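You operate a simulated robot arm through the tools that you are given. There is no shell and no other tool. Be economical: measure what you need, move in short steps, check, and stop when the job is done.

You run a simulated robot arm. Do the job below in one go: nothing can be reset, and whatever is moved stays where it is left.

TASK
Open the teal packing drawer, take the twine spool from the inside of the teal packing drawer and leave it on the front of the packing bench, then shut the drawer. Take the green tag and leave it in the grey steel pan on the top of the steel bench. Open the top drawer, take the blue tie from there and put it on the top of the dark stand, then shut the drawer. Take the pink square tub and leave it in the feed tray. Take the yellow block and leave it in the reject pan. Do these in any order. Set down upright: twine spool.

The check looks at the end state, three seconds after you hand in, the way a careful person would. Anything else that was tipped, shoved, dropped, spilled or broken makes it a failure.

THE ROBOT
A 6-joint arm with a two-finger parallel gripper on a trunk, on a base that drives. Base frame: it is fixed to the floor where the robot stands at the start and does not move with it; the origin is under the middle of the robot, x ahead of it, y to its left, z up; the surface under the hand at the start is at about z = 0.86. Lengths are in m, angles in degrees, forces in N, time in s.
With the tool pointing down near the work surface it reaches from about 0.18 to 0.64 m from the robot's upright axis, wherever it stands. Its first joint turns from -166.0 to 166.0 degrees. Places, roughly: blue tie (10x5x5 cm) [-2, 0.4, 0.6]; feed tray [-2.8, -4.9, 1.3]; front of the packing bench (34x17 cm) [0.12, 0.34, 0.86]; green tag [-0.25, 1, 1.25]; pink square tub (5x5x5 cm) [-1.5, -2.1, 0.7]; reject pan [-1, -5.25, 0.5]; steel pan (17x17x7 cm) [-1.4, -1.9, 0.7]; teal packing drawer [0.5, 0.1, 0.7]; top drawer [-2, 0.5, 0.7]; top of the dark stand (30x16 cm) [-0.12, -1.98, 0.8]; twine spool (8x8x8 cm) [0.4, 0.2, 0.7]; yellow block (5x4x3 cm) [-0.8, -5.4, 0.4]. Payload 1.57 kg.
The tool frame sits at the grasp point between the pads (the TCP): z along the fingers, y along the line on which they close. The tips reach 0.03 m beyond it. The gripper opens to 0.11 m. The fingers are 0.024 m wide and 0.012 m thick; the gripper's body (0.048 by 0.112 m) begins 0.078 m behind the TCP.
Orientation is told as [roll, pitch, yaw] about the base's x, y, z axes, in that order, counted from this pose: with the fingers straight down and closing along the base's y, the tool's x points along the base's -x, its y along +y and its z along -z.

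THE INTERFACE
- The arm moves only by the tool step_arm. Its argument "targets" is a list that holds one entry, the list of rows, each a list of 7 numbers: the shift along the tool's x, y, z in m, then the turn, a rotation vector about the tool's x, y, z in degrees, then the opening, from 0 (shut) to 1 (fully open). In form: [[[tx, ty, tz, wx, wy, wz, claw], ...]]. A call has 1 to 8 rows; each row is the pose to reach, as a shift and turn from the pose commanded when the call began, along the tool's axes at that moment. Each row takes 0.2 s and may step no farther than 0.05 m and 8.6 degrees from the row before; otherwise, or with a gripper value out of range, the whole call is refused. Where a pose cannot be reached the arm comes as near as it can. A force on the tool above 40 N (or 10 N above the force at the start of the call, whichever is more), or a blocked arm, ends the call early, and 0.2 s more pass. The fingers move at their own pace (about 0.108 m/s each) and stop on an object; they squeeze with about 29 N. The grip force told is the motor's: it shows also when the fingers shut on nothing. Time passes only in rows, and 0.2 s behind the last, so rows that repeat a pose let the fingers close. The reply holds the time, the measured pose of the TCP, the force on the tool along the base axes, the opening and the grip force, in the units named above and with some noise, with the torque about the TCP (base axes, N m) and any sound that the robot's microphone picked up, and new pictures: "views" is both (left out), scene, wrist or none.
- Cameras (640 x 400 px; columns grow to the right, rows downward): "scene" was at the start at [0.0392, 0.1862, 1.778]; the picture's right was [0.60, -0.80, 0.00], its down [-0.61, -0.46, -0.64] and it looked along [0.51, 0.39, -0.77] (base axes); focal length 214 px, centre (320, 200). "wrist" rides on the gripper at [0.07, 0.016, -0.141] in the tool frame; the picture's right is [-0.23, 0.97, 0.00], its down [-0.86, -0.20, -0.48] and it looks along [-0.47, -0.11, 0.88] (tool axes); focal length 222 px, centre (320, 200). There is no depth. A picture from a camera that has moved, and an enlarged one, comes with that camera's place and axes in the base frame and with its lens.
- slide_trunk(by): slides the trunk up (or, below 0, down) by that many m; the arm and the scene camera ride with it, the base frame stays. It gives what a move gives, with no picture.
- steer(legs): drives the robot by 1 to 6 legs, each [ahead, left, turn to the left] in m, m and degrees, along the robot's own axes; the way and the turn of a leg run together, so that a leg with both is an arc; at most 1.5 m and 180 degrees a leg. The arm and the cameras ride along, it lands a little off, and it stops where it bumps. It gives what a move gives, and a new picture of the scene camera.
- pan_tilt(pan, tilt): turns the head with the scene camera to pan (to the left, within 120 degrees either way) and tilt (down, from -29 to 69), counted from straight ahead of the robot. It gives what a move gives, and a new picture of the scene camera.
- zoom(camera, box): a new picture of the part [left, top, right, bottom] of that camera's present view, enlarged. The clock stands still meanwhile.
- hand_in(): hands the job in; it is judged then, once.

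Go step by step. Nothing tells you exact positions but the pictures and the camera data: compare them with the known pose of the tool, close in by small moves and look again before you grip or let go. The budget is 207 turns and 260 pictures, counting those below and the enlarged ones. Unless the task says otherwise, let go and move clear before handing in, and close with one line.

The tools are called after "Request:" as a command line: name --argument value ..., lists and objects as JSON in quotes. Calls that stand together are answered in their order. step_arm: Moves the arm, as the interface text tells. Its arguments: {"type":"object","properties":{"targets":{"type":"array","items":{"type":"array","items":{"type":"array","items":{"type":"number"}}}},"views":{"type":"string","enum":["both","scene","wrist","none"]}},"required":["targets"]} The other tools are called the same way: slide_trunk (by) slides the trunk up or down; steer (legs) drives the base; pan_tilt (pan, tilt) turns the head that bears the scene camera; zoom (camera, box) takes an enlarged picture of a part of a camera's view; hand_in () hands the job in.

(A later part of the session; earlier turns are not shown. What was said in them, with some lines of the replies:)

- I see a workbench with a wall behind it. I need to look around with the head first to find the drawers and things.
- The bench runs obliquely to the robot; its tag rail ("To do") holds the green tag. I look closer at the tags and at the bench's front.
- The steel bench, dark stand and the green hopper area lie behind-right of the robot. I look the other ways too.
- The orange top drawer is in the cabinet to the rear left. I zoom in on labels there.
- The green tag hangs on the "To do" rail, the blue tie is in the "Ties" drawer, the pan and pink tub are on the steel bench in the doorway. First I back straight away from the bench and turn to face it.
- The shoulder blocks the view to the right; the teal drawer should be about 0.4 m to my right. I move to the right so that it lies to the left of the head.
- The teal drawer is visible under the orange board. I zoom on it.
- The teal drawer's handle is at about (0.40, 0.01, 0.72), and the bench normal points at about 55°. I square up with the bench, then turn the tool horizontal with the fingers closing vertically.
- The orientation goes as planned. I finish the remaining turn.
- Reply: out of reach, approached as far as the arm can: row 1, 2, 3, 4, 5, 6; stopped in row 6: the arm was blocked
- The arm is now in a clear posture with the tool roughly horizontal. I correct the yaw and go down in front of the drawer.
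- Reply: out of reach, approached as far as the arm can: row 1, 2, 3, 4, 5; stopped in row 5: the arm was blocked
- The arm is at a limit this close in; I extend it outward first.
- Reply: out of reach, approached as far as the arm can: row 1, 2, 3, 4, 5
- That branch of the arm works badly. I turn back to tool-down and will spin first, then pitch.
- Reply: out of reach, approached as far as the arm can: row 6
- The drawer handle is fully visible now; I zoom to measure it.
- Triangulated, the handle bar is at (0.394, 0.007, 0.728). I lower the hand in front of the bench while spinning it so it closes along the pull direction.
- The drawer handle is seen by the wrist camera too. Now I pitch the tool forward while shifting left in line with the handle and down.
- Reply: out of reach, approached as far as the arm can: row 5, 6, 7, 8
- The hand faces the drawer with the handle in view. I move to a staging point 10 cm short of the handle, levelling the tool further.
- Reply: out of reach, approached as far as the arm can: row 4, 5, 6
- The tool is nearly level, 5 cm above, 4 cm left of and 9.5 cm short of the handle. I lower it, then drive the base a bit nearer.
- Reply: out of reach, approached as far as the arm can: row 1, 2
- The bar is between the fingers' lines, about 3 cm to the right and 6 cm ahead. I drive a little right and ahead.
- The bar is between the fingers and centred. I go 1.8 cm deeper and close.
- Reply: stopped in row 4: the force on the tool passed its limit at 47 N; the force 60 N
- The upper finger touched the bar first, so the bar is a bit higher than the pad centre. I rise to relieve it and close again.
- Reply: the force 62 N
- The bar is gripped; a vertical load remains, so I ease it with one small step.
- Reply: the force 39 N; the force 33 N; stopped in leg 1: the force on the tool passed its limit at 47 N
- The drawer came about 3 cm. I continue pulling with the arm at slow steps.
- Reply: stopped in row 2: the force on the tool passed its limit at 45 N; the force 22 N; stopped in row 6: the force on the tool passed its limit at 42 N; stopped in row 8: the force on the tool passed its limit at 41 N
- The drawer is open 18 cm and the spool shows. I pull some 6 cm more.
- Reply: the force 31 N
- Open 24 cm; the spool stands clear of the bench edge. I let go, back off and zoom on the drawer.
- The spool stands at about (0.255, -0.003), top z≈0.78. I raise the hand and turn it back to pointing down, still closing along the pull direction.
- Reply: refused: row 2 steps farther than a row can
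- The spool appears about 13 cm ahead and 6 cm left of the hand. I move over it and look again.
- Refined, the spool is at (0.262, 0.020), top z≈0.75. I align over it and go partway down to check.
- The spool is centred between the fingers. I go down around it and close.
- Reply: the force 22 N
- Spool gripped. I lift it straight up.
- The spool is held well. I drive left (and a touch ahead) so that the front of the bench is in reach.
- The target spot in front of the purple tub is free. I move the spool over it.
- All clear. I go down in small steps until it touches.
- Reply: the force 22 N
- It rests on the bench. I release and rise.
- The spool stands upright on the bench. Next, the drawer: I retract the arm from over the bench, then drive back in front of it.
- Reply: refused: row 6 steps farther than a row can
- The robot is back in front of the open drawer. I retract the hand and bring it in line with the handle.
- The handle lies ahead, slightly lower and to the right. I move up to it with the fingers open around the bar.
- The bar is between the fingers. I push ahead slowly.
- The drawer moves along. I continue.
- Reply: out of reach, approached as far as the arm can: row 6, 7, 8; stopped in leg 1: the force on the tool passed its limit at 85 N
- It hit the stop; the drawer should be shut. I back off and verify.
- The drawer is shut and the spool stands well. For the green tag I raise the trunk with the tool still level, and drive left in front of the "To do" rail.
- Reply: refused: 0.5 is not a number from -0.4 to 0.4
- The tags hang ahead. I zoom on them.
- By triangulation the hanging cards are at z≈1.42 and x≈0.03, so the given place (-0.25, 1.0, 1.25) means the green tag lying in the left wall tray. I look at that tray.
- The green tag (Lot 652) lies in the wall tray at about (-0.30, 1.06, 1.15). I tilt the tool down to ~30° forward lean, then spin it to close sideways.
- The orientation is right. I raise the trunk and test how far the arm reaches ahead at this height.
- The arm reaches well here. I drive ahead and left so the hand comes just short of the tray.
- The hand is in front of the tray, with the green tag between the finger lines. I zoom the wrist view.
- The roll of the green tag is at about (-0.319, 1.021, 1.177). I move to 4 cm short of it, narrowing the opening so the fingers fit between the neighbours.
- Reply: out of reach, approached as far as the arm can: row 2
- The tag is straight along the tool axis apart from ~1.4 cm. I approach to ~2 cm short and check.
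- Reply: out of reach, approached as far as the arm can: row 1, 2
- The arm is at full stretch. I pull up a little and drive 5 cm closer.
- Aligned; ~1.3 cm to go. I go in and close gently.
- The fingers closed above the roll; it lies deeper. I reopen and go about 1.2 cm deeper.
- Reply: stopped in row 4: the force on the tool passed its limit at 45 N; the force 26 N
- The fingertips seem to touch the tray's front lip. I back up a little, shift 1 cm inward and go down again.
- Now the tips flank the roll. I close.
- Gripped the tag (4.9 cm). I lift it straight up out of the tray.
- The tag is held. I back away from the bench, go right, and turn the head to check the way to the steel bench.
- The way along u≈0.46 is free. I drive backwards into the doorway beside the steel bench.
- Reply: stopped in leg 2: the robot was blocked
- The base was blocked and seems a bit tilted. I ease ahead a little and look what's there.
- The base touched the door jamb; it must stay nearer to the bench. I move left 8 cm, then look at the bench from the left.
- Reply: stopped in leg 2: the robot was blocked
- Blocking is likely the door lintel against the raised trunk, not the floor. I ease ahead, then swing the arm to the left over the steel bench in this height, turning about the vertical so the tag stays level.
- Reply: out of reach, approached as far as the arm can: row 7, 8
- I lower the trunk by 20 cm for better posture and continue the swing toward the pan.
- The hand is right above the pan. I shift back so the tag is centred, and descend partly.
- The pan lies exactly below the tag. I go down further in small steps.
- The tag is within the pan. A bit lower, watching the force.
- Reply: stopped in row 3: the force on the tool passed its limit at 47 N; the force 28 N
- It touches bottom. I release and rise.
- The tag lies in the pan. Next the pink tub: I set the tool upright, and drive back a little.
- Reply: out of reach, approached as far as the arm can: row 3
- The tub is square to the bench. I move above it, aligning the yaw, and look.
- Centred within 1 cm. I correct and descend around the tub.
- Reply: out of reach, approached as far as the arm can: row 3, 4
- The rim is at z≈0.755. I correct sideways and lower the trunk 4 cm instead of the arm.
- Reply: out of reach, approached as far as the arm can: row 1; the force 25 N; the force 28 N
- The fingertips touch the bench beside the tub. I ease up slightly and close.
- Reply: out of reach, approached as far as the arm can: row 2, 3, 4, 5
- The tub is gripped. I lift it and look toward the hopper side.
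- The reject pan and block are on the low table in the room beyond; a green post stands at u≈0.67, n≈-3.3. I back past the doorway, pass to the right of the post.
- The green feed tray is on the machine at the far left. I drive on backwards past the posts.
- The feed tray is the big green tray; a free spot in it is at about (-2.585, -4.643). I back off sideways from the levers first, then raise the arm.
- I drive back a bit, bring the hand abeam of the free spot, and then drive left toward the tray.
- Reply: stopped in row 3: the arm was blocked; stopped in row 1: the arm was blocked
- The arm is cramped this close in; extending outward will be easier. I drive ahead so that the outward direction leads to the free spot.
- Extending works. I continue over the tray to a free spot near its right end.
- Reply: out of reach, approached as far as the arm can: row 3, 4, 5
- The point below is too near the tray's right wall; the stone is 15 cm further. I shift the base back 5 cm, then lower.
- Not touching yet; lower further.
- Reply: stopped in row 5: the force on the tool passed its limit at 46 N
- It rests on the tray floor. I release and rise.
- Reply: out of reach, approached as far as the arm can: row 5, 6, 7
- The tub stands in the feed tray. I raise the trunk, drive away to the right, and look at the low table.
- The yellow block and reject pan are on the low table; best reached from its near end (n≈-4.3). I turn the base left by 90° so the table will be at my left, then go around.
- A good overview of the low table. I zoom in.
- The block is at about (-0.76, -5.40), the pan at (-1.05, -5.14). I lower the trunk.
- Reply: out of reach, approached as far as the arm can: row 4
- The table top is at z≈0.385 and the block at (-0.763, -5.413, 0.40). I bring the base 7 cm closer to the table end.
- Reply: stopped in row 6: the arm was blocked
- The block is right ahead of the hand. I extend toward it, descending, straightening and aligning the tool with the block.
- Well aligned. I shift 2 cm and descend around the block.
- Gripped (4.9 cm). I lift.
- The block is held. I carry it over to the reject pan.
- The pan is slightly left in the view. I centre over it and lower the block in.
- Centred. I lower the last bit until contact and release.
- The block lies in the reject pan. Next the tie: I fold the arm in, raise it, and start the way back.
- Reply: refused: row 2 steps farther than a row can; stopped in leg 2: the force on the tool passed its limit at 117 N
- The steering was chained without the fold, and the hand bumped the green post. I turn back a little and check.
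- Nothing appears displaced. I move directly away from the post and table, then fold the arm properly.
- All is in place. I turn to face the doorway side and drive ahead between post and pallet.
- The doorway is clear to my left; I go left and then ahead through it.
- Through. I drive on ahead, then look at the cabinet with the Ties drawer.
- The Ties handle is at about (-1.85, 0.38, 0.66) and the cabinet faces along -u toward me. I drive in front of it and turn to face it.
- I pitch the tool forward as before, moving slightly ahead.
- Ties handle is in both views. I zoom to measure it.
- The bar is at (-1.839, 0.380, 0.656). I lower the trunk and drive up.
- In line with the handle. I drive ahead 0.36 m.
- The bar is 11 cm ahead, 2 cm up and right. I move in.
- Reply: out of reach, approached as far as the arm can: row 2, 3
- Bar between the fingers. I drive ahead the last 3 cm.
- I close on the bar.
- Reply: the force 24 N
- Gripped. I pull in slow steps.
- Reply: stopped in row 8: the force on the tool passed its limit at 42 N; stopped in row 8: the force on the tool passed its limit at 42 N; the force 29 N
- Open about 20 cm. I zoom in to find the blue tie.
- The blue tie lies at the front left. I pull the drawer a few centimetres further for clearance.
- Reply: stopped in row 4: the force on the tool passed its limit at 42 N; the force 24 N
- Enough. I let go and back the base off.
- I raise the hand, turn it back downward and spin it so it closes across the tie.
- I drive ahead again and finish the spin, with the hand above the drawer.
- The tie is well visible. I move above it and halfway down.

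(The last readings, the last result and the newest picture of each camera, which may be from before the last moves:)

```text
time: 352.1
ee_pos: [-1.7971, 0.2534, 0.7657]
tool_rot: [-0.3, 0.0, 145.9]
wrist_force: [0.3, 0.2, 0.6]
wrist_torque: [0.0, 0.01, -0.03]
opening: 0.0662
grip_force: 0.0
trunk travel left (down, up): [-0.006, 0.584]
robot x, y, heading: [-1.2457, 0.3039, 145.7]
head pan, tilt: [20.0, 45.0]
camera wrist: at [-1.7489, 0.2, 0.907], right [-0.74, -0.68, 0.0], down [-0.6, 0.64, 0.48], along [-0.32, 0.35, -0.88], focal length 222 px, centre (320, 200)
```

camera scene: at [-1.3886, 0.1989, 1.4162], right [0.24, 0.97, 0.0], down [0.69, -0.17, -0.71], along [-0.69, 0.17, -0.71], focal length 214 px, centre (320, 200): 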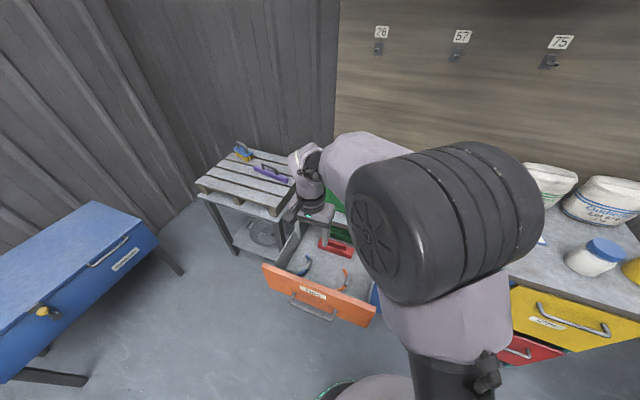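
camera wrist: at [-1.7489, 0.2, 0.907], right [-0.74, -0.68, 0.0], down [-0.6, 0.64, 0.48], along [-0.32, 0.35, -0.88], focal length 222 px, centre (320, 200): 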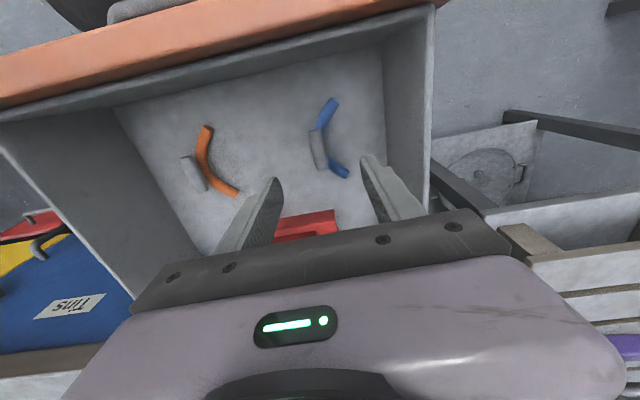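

Request:
step_arm --targets '[[[-0.004, 0.001, 0.04, 0, 0, 0, 0.6], [-0.009, 0.001, 0.08, 0, 0, 0, 0.6], [-0.009, 0.001, 0.11, 0, 0, 0, 0.6]]]' --views "wrist"

```text
time: 352.9
ee_pos: [-1.8038, 0.257, 0.6549]
tool_rot: [-0.2, -0.1, 145.9]
wrist_force: [-0.1, 0.0, 0.3]
wrist_torque: [-0.01, -0.02, 0.03]
opening: 0.066
grip_force: 0.0
trunk travel left (down, up): [-0.006, 0.584]
robot x, y, heading: [-1.2451, 0.307, 145.8]
head pan, tilt: [20.0, 45.0]
camera wrist: at [-1.7561, 0.205, 0.7964], right [-0.74, -0.68, 0.0], down [-0.6, 0.64, 0.48], along [-0.32, 0.35, -0.88], focal length 222 px, centre (320, 200)
```

wrist: 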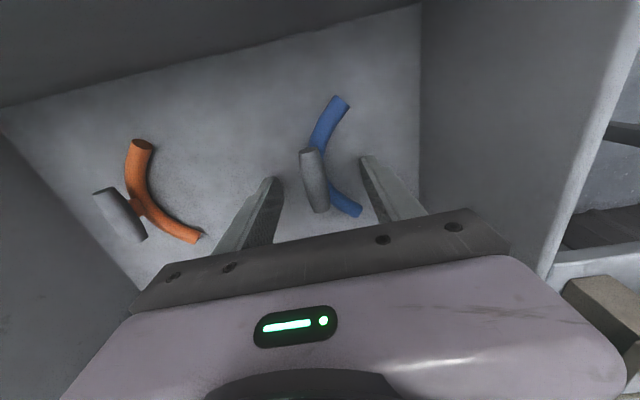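

Request:
step_arm --targets '[[[0, 0, 0.01, 0, 0, 0, 0.6], [0, 0, 0.02, 0, 0, 0, 0.6], [0, 0, 0.026, 0, 0, 0, 0.6]]]' --views "wrist"

```text
time: 353.5
ee_pos: [-1.81, 0.257, 0.6446]
tool_rot: [0.3, -0.6, 145.8]
wrist_force: [-0.6, 2.7, 24.9]
wrist_torque: [0.71, -0.79, -0.09]
opening: 0.0679
grip_force: 1.5
trunk travel left (down, up): [-0.006, 0.584]
robot x, y, heading: [-1.248, 0.3068, 145.7]
head pan, tilt: [20.0, 45.0]
stopped in row 2: the force on the tool passed its limit at 58 N (the readings are from after the stop); the commanded pose is now the measured one
camera wrist: at [-1.7594, 0.2056, 0.7852], right [-0.74, -0.68, 0.01], down [-0.59, 0.65, 0.49], along [-0.33, 0.35, -0.87], focal length 222 px, centre (320, 200)
```

wrist: 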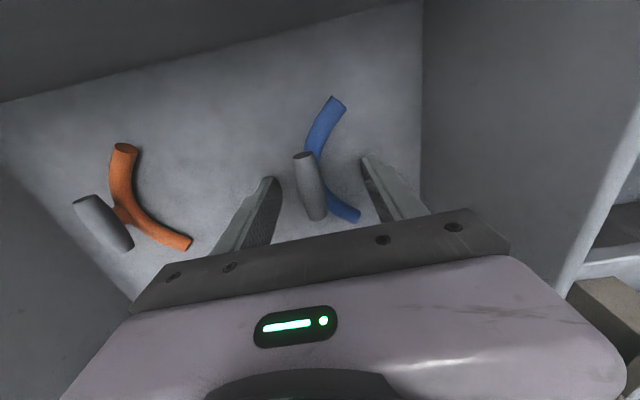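

The tips touch the drawer floor. I rise 4 mm and close on the tie.

Request:
step_arm --targets '[[[0.004, 0, -0.004, 0, 0, 0, 0.6], [0.004, -0.002, -0.005, 0, 0, 0, 0.35], [0.004, -0.002, -0.005, 0, 0, 0, 0.15], [0.004, -0.002, -0.005, 0, 0, 0, 0], [0.004, -0.002, -0.005, 0, 0, 0, 0]]]' --views "wrist"

```text
time: 354.7
ee_pos: [-1.8041, 0.2559, 0.6472]
tool_rot: [0.2, -0.3, 145.7]
wrist_force: [-1.1, -0.3, 3.5]
wrist_torque: [-0.22, -0.05, -0.08]
opening: 0.0188
grip_force: 29.4
trunk travel left (down, up): [-0.006, 0.584]
robot x, y, heading: [-1.2433, 0.3082, 146.0]
head pan, tilt: [20.0, 45.0]
camera wrist: at [-1.7551, 0.2041, 0.7878], right [-0.74, -0.68, 0.0], down [-0.59, 0.64, 0.48], along [-0.33, 0.35, -0.88], focal length 222 px, centre (320, 200)
```

wrist: 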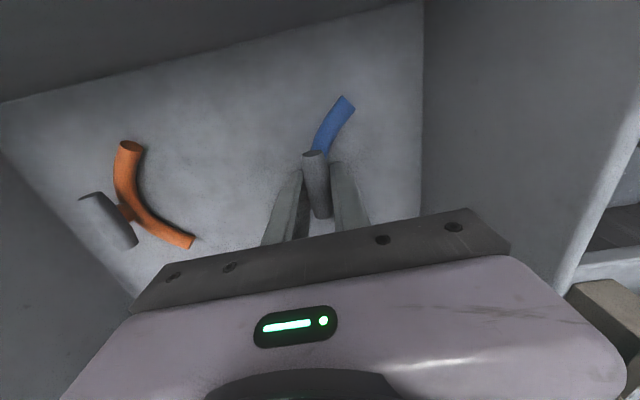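

Gripped the grip (1.9 cm). I lift it straight up.

Request:
step_arm --targets '[[[0, 0, -0.03, 0, 0, 0, 0], [0, 0, -0.07, 0, 0, 0, 0], [0, 0, -0.115, 0, 0, 0, 0], [0, 0, -0.16, 0, 0, 0, 0], [0, 0, -0.205, 0, 0, 0, 0], [0, 0, -0.25, 0, 0, 0, 0]]]' --views "wrist"

```text
time: 356.1
ee_pos: [-1.8026, 0.2566, 0.8956]
tool_rot: [0.0, -0.3, 145.8]
wrist_force: [0.1, -0.5, -0.3]
wrist_torque: [-0.03, 0.01, 0.0]
opening: 0.0178
grip_force: 28.7
trunk travel left (down, up): [-0.006, 0.584]
robot x, y, heading: [-1.2375, 0.3068, 145.8]
head pan, tilt: [20.0, 45.0]
camera wrist: at [-1.754, 0.2042, 1.0364], right [-0.74, -0.68, 0.0], down [-0.59, 0.64, 0.48], along [-0.33, 0.35, -0.88], focal length 222 px, centre (320, 200)
```

wrist: 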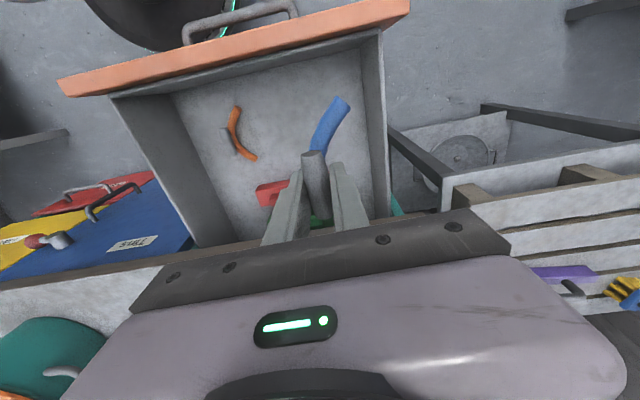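

The tie is held. I raise the trunk, then drive backwards, turn toward the dark stand and approach it.

Request:
slide_trunk --by 0.25

Request:
steer --legs '[[-0.9, 0, 0], [-0.95, 0, 0], [0, 0, 89.6], [0.45, 0, 0]]'

```text
time: 358.7
ee_pos: [-1.8035, 0.2559, 1.1444]
tool_rot: [0.0, -0.3, 145.8]
wrist_force: [-0.3, 1.0, -1.3]
wrist_torque: [-0.01, -0.01, -0.02]
opening: 0.0177
grip_force: 28.8
trunk travel left (down, up): [-0.256, 0.334]
robot x, y, heading: [-1.2425, 0.3025, 145.8]
head pan, tilt: [20.0, 45.0]
```

```text
time: 374.1
ee_pos: [0.0202, -1.6735, 1.1453]
tool_rot: [0.0, -0.3, -129.0]
wrist_force: [-1.3, -0.2, -1.0]
wrist_torque: [0.02, 0.02, 0.02]
opening: 0.0171
grip_force: 29.4
trunk travel left (down, up): [-0.256, 0.334]
robot x, y, heading: [0.016, -1.1168, -128.8]
head pan, tilt: [20.0, 45.0]
camera scene: at [0.1095, -1.2634, 1.6662], right [-0.95, 0.32, 0.0], down [0.23, 0.67, -0.71], along [-0.23, -0.67, -0.71], focal length 214 px, centre (320, 200)
```

scene: 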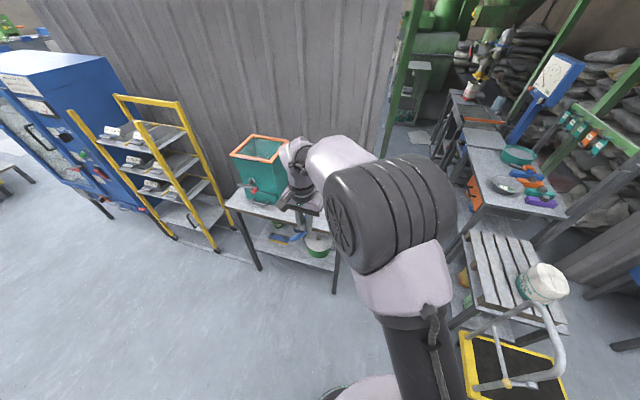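

I correct the heading and move up so the hand is over the stand's free front area.

Request:
steer --legs '[[0, 0, 4.2], [0.33, 0.02, 0]]'

Request:
step_arm --targets '[[[0, 0, 0.03, 0, 0, 0, 0], [0, 0, 0.07, 0, 0, 0, 0], [0, 0, 0.11, 0, 0, 0, 0]]]' --views "wrist"

```text
time: 376.8
ee_pos: [-0.1081, -1.9561, 1.1447]
tool_rot: [0.1, -0.3, -124.5]
wrist_force: [0.0, 0.2, 0.7]
wrist_torque: [0.01, -0.02, -0.02]
opening: 0.0174
grip_force: 28.9
trunk travel left (down, up): [-0.256, 0.334]
robot x, y, heading: [-0.1562, -1.3958, -124.5]
head pan, tilt: [20.0, 45.0]
camera scene: at [-0.0514, -1.541, 1.6662], right [-0.97, 0.25, 0.0], down [0.18, 0.69, -0.71], along [-0.18, -0.68, -0.71], focal length 214 px, centre (320, 200)
```

scene: 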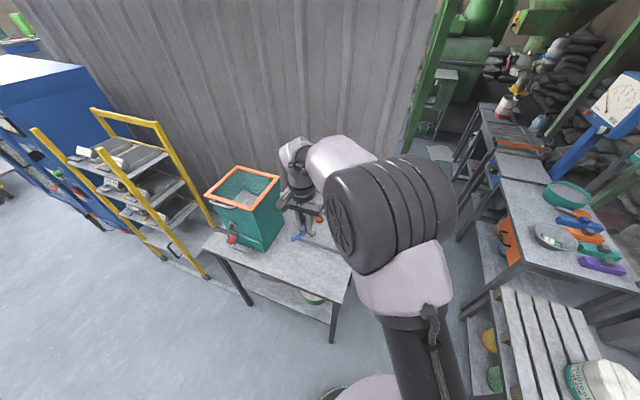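

```text
time: 377.6
ee_pos: [-0.1075, -1.9565, 1.0342]
tool_rot: [0.1, -0.3, -124.5]
wrist_force: [0.0, -0.2, -0.2]
wrist_torque: [0.04, -0.04, 0.0]
opening: 0.017
grip_force: 28.7
trunk travel left (down, up): [-0.256, 0.334]
robot x, y, heading: [-0.1528, -1.4002, -124.4]
head pan, tilt: [20.0, 45.0]
camera wrist: at [-0.0555, -1.9077, 1.1754], right [0.67, -0.74, 0.0], down [-0.65, -0.59, 0.48], along [-0.35, -0.33, -0.88], focal length 222 px, centre (320, 200)
```

wrist: 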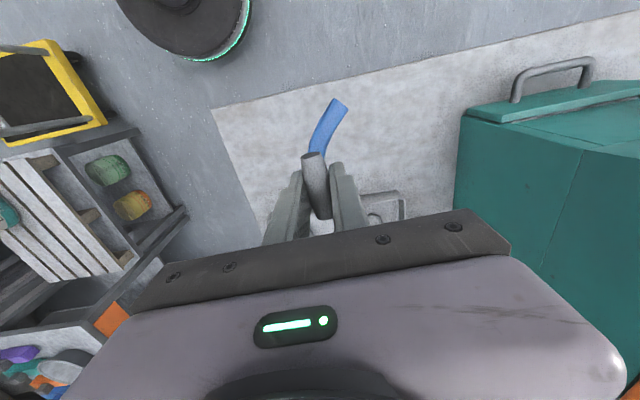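

I shift 3 cm inward and lower the tie.

Request:
step_arm --targets '[[[-0.015, 0, 0.03, 0, 0, 0, 0], [-0.03, 0, 0.065, 0, 0, 0, 0], [-0.03, 0, 0.1, 0, 0, 0, 0], [-0.03, 0, 0.135, 0, 0, 0, 0], [-0.03, 0, 0.155, 0, 0, 0, 0], [-0.03, 0, 0.165, 0, 0, 0, 0]]]' --views "wrist"

```text
time: 379.0
ee_pos: [-0.1253, -1.9821, 0.8693]
tool_rot: [0.1, -0.3, -124.5]
wrist_force: [-0.8, 0.0, 0.3]
wrist_torque: [0.0, 0.02, -0.01]
opening: 0.0173
grip_force: 29.5
trunk travel left (down, up): [-0.256, 0.334]
robot x, y, heading: [-0.1556, -1.3986, -124.3]
head pan, tilt: [20.0, 45.0]
camera wrist: at [-0.0725, -1.9319, 1.0104], right [0.67, -0.74, 0.0], down [-0.65, -0.59, 0.48], along [-0.35, -0.33, -0.88], focal length 222 px, centre (320, 200)
```

wrist: 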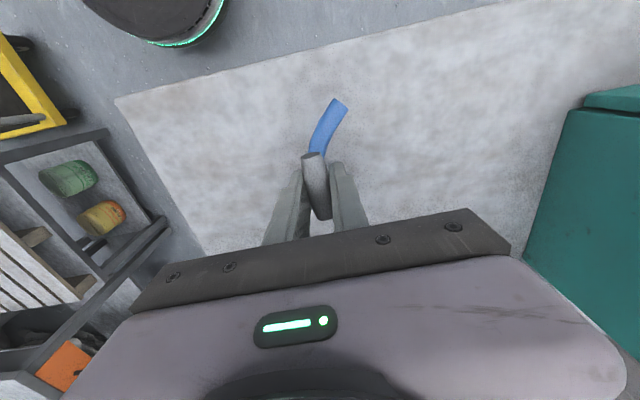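

Clear around. I lower slowly until contact.

Request:
step_arm --targets '[[[0, 0, 0.008, 0, 0, 0, 0], [0, 0, 0.015, 0, 0, 0, 0], [0, 0, 0.021, 0, 0, 0, 0], [0, 0, 0.027, 0, 0, 0, 0], [0, 0, 0.032, 0, 0, 0, 0], [0, 0, 0.037, 0, 0, 0, 0], [0, 0, 0.042, 0, 0, 0, 0], [0, 0, 0.047, 0, 0, 0, 0]]]' --views "none"

```text
time: 380.8
ee_pos: [-0.1269, -1.9838, 0.8303]
tool_rot: [0.4, -0.7, -124.5]
wrist_force: [-2.5, 10.5, 28.0]
wrist_torque: [0.49, -0.13, -0.06]
opening: 0.0179
grip_force: 28.8
trunk travel left (down, up): [-0.256, 0.334]
robot x, y, heading: [-0.1549, -1.3955, -124.5]
head pan, tilt: [20.0, 45.0]
stopped in row 8: the force on the tool passed its limit at 53 N (the readings are from after the stop); the commanded pose is now the measured one
```

Contact with the stand top. I release and rise.

Request:
step_arm --targets '[[[0, 0, -0.001, 0, 0, 0, 0.3], [0, 0, -0.001, 0, 0, 0, 0.5], [0, 0, -0.001, 0, 0, 0, 0.5], [0, 0, -0.03, 0, 0, 0, 0.5], [0, 0, -0.075, 0, 0, 0, 0.5], [0, 0, -0.12, 0, 0, 0, 0.5], [0, 0, -0.165, 0, 0, 0, 0.5], [0, 0, -0.21, 0, 0, 0, 0.5]]]' --views "wrist"

```text
time: 381.4
ee_pos: [-0.1218, -1.988, 0.8307]
tool_rot: [0.6, -0.9, -124.4]
wrist_force: [8.6, -1.2, 8.7]
wrist_torque: [0.18, -0.06, -0.22]
opening: 0.0475
grip_force: 0.0
trunk travel left (down, up): [-0.256, 0.334]
robot x, y, heading: [-0.1542, -1.3989, -124.3]
head pan, tilt: [20.0, 45.0]
stopped in row 2: the force on the tool passed its limit at 44 N (the readings are from after the stop); the commanded pose is now the measured one
camera wrist: at [-0.0691, -1.9361, 0.9712], right [0.68, -0.74, 0.01], down [-0.65, -0.58, 0.49], along [-0.35, -0.34, -0.87], focal length 222 px, centre (320, 200)
```

wrist: 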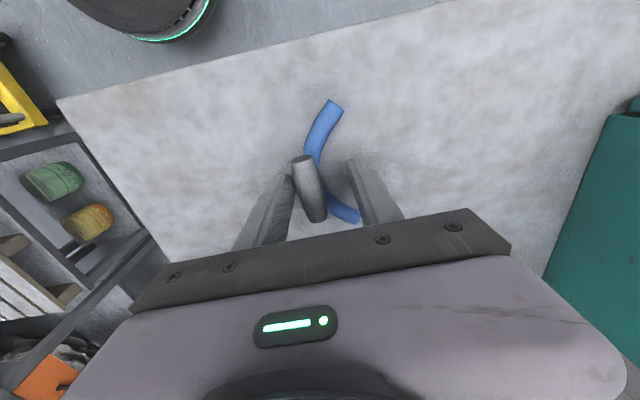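

Request:
step_arm --targets '[[[0, 0, -0.004, 0, 0, 0, 0.45], [0, 0, -0.03, 0, 0, 0, 0.45], [0, 0, -0.075, 0, 0, 0, 0.45], [0, 0, -0.12, 0, 0, 0, 0.45], [0, 0, -0.165, 0, 0, 0, 0.45], [0, 0, -0.21, 0, 0, 0, 0.45]]]' --views "wrist"

```text
time: 382.8
ee_pos: [-0.1217, -1.9848, 1.0392]
tool_rot: [0.5, -0.8, -124.4]
wrist_force: [-0.4, 0.2, 0.7]
wrist_torque: [0.0, -0.01, 0.02]
opening: 0.0497
grip_force: 0.2
trunk travel left (down, up): [-0.256, 0.334]
robot x, y, heading: [-0.1523, -1.4013, -124.3]
head pan, tilt: [20.0, 45.0]
camera wrist: at [-0.0685, -1.9326, 1.1804], right [0.68, -0.74, 0.01], down [-0.65, -0.58, 0.49], along [-0.35, -0.34, -0.87], focal length 222 px, centre (320, 200)
```

wrist: 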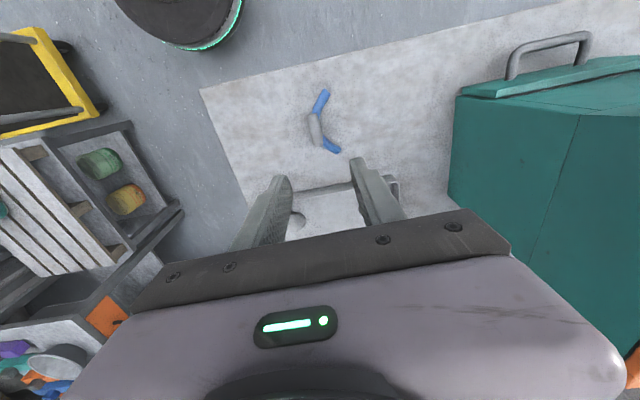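

The blue tie lies on the stand. I drive back to the Ties drawer to shut it.

Request:
steer --legs '[[-0.78, 0, 0], [0, 0, -90.3], [0.85, 0, 0], [0.75, 0, 0]]'

```text
time: 398.5
ee_pos: [-1.5604, 0.1411, 1.0385]
tool_rot: [0.5, -0.6, 144.3]
wrist_force: [-0.5, -0.6, 0.0]
wrist_torque: [0.01, -0.05, -0.02]
opening: 0.0495
grip_force: 0.0
trunk travel left (down, up): [-0.256, 0.334]
robot x, y, heading: [-0.977, 0.165, 144.3]
head pan, tilt: [20.0, 45.0]
camera scene: at [-1.1195, 0.059, 1.6662], right [0.27, 0.96, 0.0], down [0.68, -0.19, -0.71], along [-0.68, 0.19, -0.71], focal length 214 px, centre (320, 200)
```

scene: 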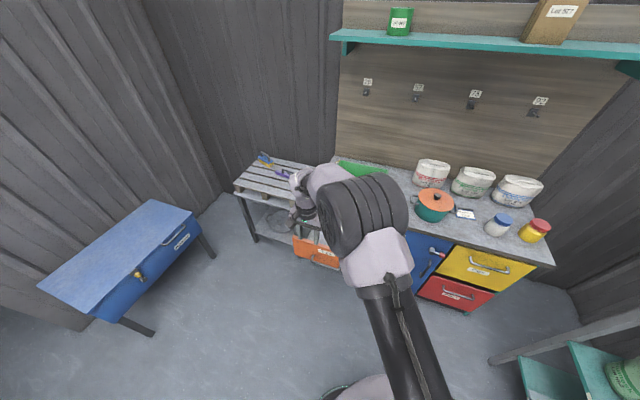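

I tilt the closed fingers 50° forward to push the drawer's panel just above the bar, keeping the hand clear of the counter.

Request:
step_arm --targets '[[[0, 0, 0, 0, -8.4, 0, 0], [0, 0, 0, 0, -16.8, 0, 0], [0, 0, 0, 0, -25.2, 0, 0], [0, 0, 0, 0, -33.6, 0, 0], [0, 0, 0, 0, -42, 0, 0], [0, 0, 0, 0, -50, 0, 0]]]' --views "none"

Request:
slide_trunk --by -0.25

```text
time: 399.9
ee_pos: [-1.5605, 0.1408, 1.0386]
tool_rot: [0.9, -50.9, 143.6]
wrist_force: [-0.2, -0.6, 0.9]
wrist_torque: [0.02, -0.01, -0.01]
opening: 0.0
grip_force: 20.6
trunk travel left (down, up): [-0.256, 0.334]
robot x, y, heading: [-0.976, 0.1615, 144.5]
head pan, tilt: [20.0, 45.0]
```

```text
time: 402.5
ee_pos: [-1.5602, 0.1402, 0.7894]
tool_rot: [0.9, -50.7, 143.7]
wrist_force: [-0.4, 0.3, -0.2]
wrist_torque: [-0.02, -0.02, 0.03]
opening: 0.0002
grip_force: 22.0
trunk travel left (down, up): [-0.006, 0.584]
robot x, y, heading: [-0.9721, 0.165, 144.5]
head pan, tilt: [20.0, 45.0]
```

Request:
step_arm --targets '[[[0.019, -0.013, 0.015, 0, 0, 0, 0], [0.037, -0.026, 0.03, 0, 0, 0, 0], [0.0557, -0.038, 0.0456, 0, 0, 0, 0]]]' --views "both"

```text
time: 403.3
ee_pos: [-1.5371, 0.1714, 0.7188]
tool_rot: [0.8, -50.8, 143.8]
wrist_force: [-0.2, -0.3, -0.5]
wrist_torque: [-0.02, -0.03, 0.0]
opening: 0.0
grip_force: 21.1
trunk travel left (down, up): [-0.006, 0.584]
robot x, y, heading: [-0.9732, 0.1602, 144.4]
head pan, tilt: [20.0, 45.0]
camera scene: at [-1.1191, 0.0587, 1.4162], right [0.27, 0.96, 0.0], down [0.68, -0.19, -0.71], along [-0.68, 0.19, -0.71], focal length 214 px, centre (320, 200)
camera wrist: at [-1.4222, 0.0704, 0.7538], right [-0.68, -0.71, 0.18], down [-0.02, 0.27, 0.96], along [-0.73, 0.65, -0.2], focal length 222 px, centre (320, 200)
```

scene: 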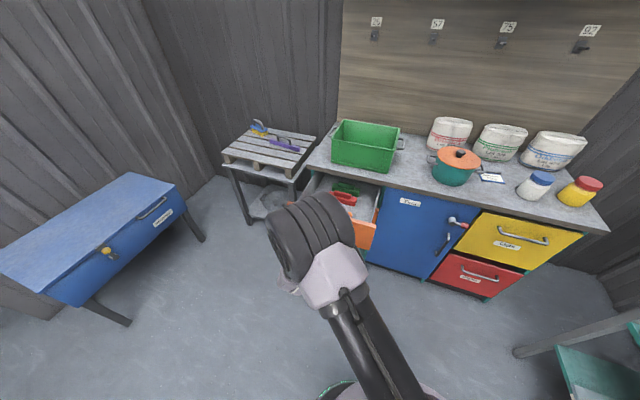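
wrist: 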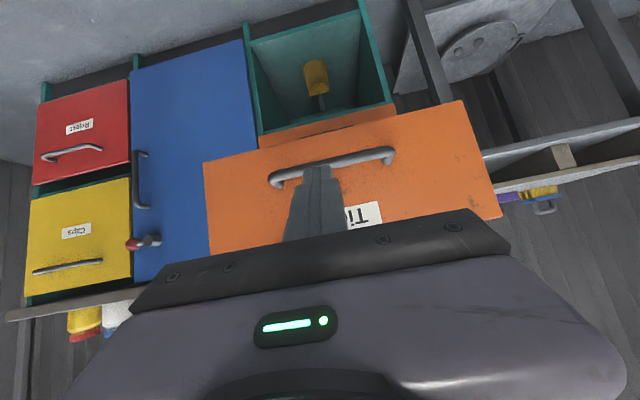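

The tip will meet the panel just above the bar. I drive ahead to push it in.

Request:
steer --legs '[[0, 0, 1], [0.28, 0, 0]]'

```text
time: 405.6
ee_pos: [-1.7714, 0.3192, 0.7192]
tool_rot: [0.9, -50.7, 145.1]
wrist_force: [0.4, -0.5, -0.5]
wrist_torque: [-0.01, 0.02, 0.03]
opening: 0.0
grip_force: 21.3
trunk travel left (down, up): [-0.006, 0.584]
robot x, y, heading: [-1.2065, 0.3209, 145.6]
head pan, tilt: [20.0, 45.0]
camera scene: at [-1.3502, 0.2154, 1.4162], right [0.25, 0.97, 0.0], down [0.69, -0.17, -0.71], along [-0.69, 0.17, -0.71], focal length 214 px, centre (320, 200)
```

scene: 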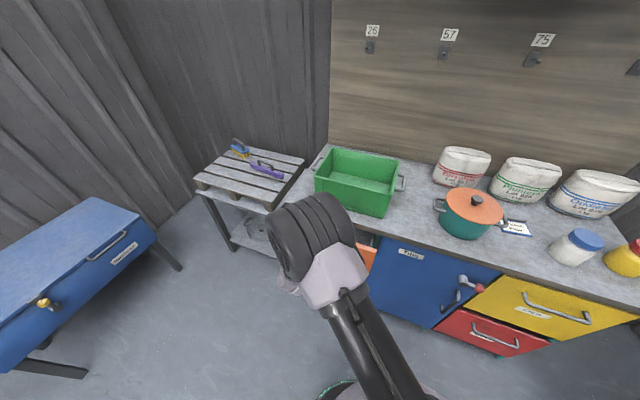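

Request:
steer --legs '[[0.12, 0, 0]]'

Request:
step_arm --targets '[[[0, 0, 0, 0, 0, 0, 0]]]' --views "wrist"

```text
time: 406.8
ee_pos: [-1.8492, 0.3688, 0.7164]
tool_rot: [0.1, -50.3, 146.2]
wrist_force: [2.6, -1.9, 1.0]
wrist_torque: [-0.01, -0.05, 0.01]
opening: 0.0
grip_force: 21.5
trunk travel left (down, up): [-0.006, 0.584]
robot x, y, heading: [-1.2867, 0.3783, 145.9]
head pan, tilt: [20.0, 45.0]
stopped in leg 1: the force on the tool passed its limit at 115 N (the readings are from after the stop); the commanded pose is now the measured one
camera scene: at [-1.4312, 0.2702, 1.4162], right [0.24, 0.97, 0.0], down [0.69, -0.17, -0.71], along [-0.69, 0.17, -0.71], focal length 214 px, centre (320, 200)
```

scene: 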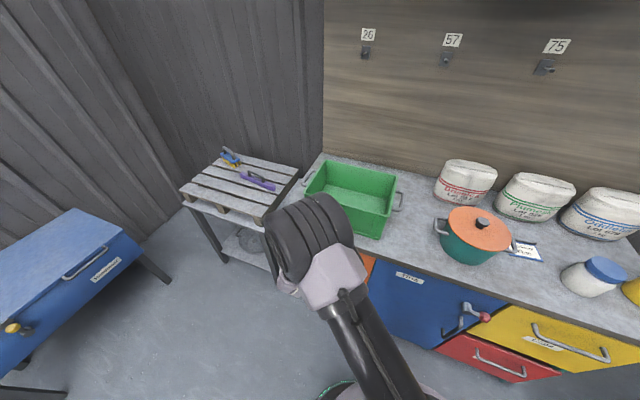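

```text
time: 407.2
ee_pos: [-1.8471, 0.3687, 0.715]
tool_rot: [0.2, -50.2, 146.2]
wrist_force: [3.4, -3.4, -0.3]
wrist_torque: [-0.03, -0.09, 0.0]
opening: 0.0001
grip_force: 21.2
trunk travel left (down, up): [-0.006, 0.584]
robot x, y, heading: [-1.2899, 0.3819, 146.0]
head pan, tilt: [20.0, 45.0]
camera wrist: at [-1.7301, 0.2713, 0.7528], right [-0.66, -0.73, 0.18], down [-0.04, 0.27, 0.96], along [-0.75, 0.63, -0.2], focal length 222 px, centre (320, 200)
```

wrist: 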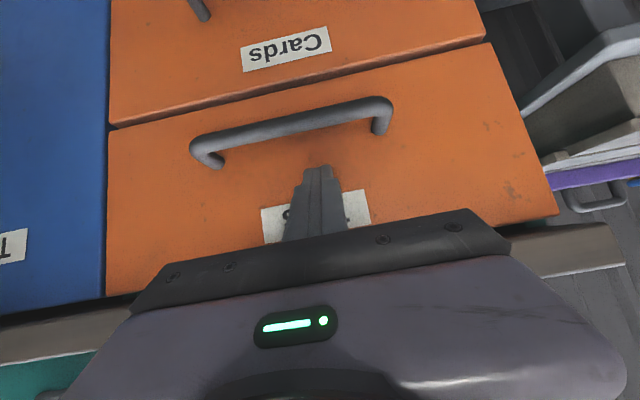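

It hit the stop; the panel looks flush. I back off and verify.

Request:
steer --legs '[[-0.4, 0, 0]]'

Request:
zoom --camera "scene" --box '[290, 130, 450, 230]'

```text
time: 409.7
ee_pos: [-1.5155, 0.1394, 0.7157]
tool_rot: [0.2, -50.2, 146.9]
wrist_force: [-0.4, 0.2, 0.0]
wrist_torque: [-0.01, 0.0, -0.03]
opening: 0.0
grip_force: 21.1
trunk travel left (down, up): [-0.006, 0.584]
robot x, y, heading: [-0.9514, 0.154, 147.0]
head pan, tilt: [20.0, 45.0]
camera scene: at [-1.0967, 0.0462, 1.4162], right [0.23, 0.97, 0.0], down [0.69, -0.16, -0.71], along [-0.69, 0.16, -0.71], focal length 214 px, centre (320, 200)
```

scene: 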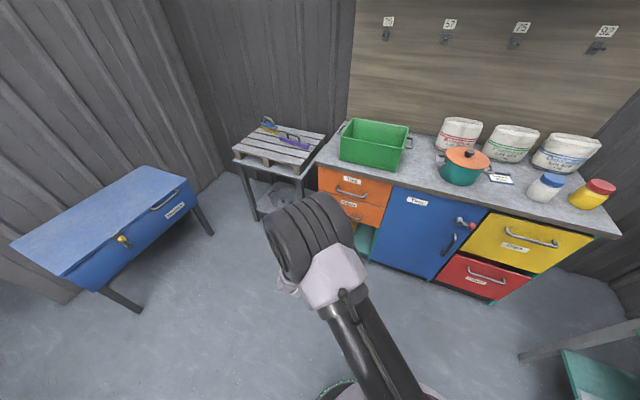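

```text
4.00 times, centred on (370, 180) of scene
camera zoom: at [-1.0967, 0.0462, 1.4162], right [0.23, 0.97, 0.0], down [0.69, -0.16, -0.71], along [-0.69, 0.16, -0.71], focal length 858 px, centre (120, 280)
```

zoom: 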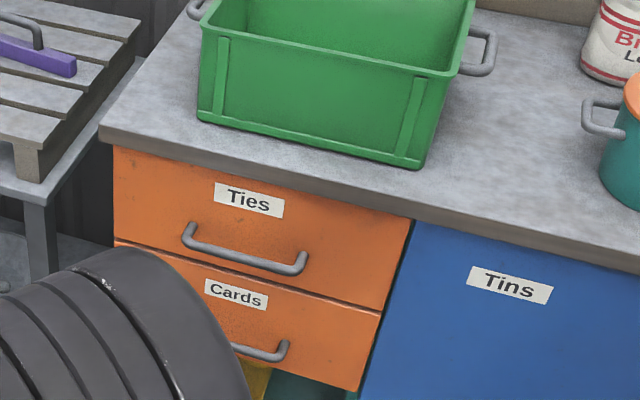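

All five jobs are done: the Ties drawer is shut flush, and the hand is empty and clear. I hand in.

Request:
hand_in

```text
The job is handed in.
```

I finished all five jobs and handed in. The spool stands upright on the front of the packing bench, the green tag is in the steel pan, and the blue tie is on the dark stand. The pink tub is in the feed tray, the yellow block is in the reject pan, and both drawers are shut. On the way the hand bumped a green post hard (117 N), and the base was blocked twice in the doorway, probably by the lintel. I saw nothing out of place afterwards.
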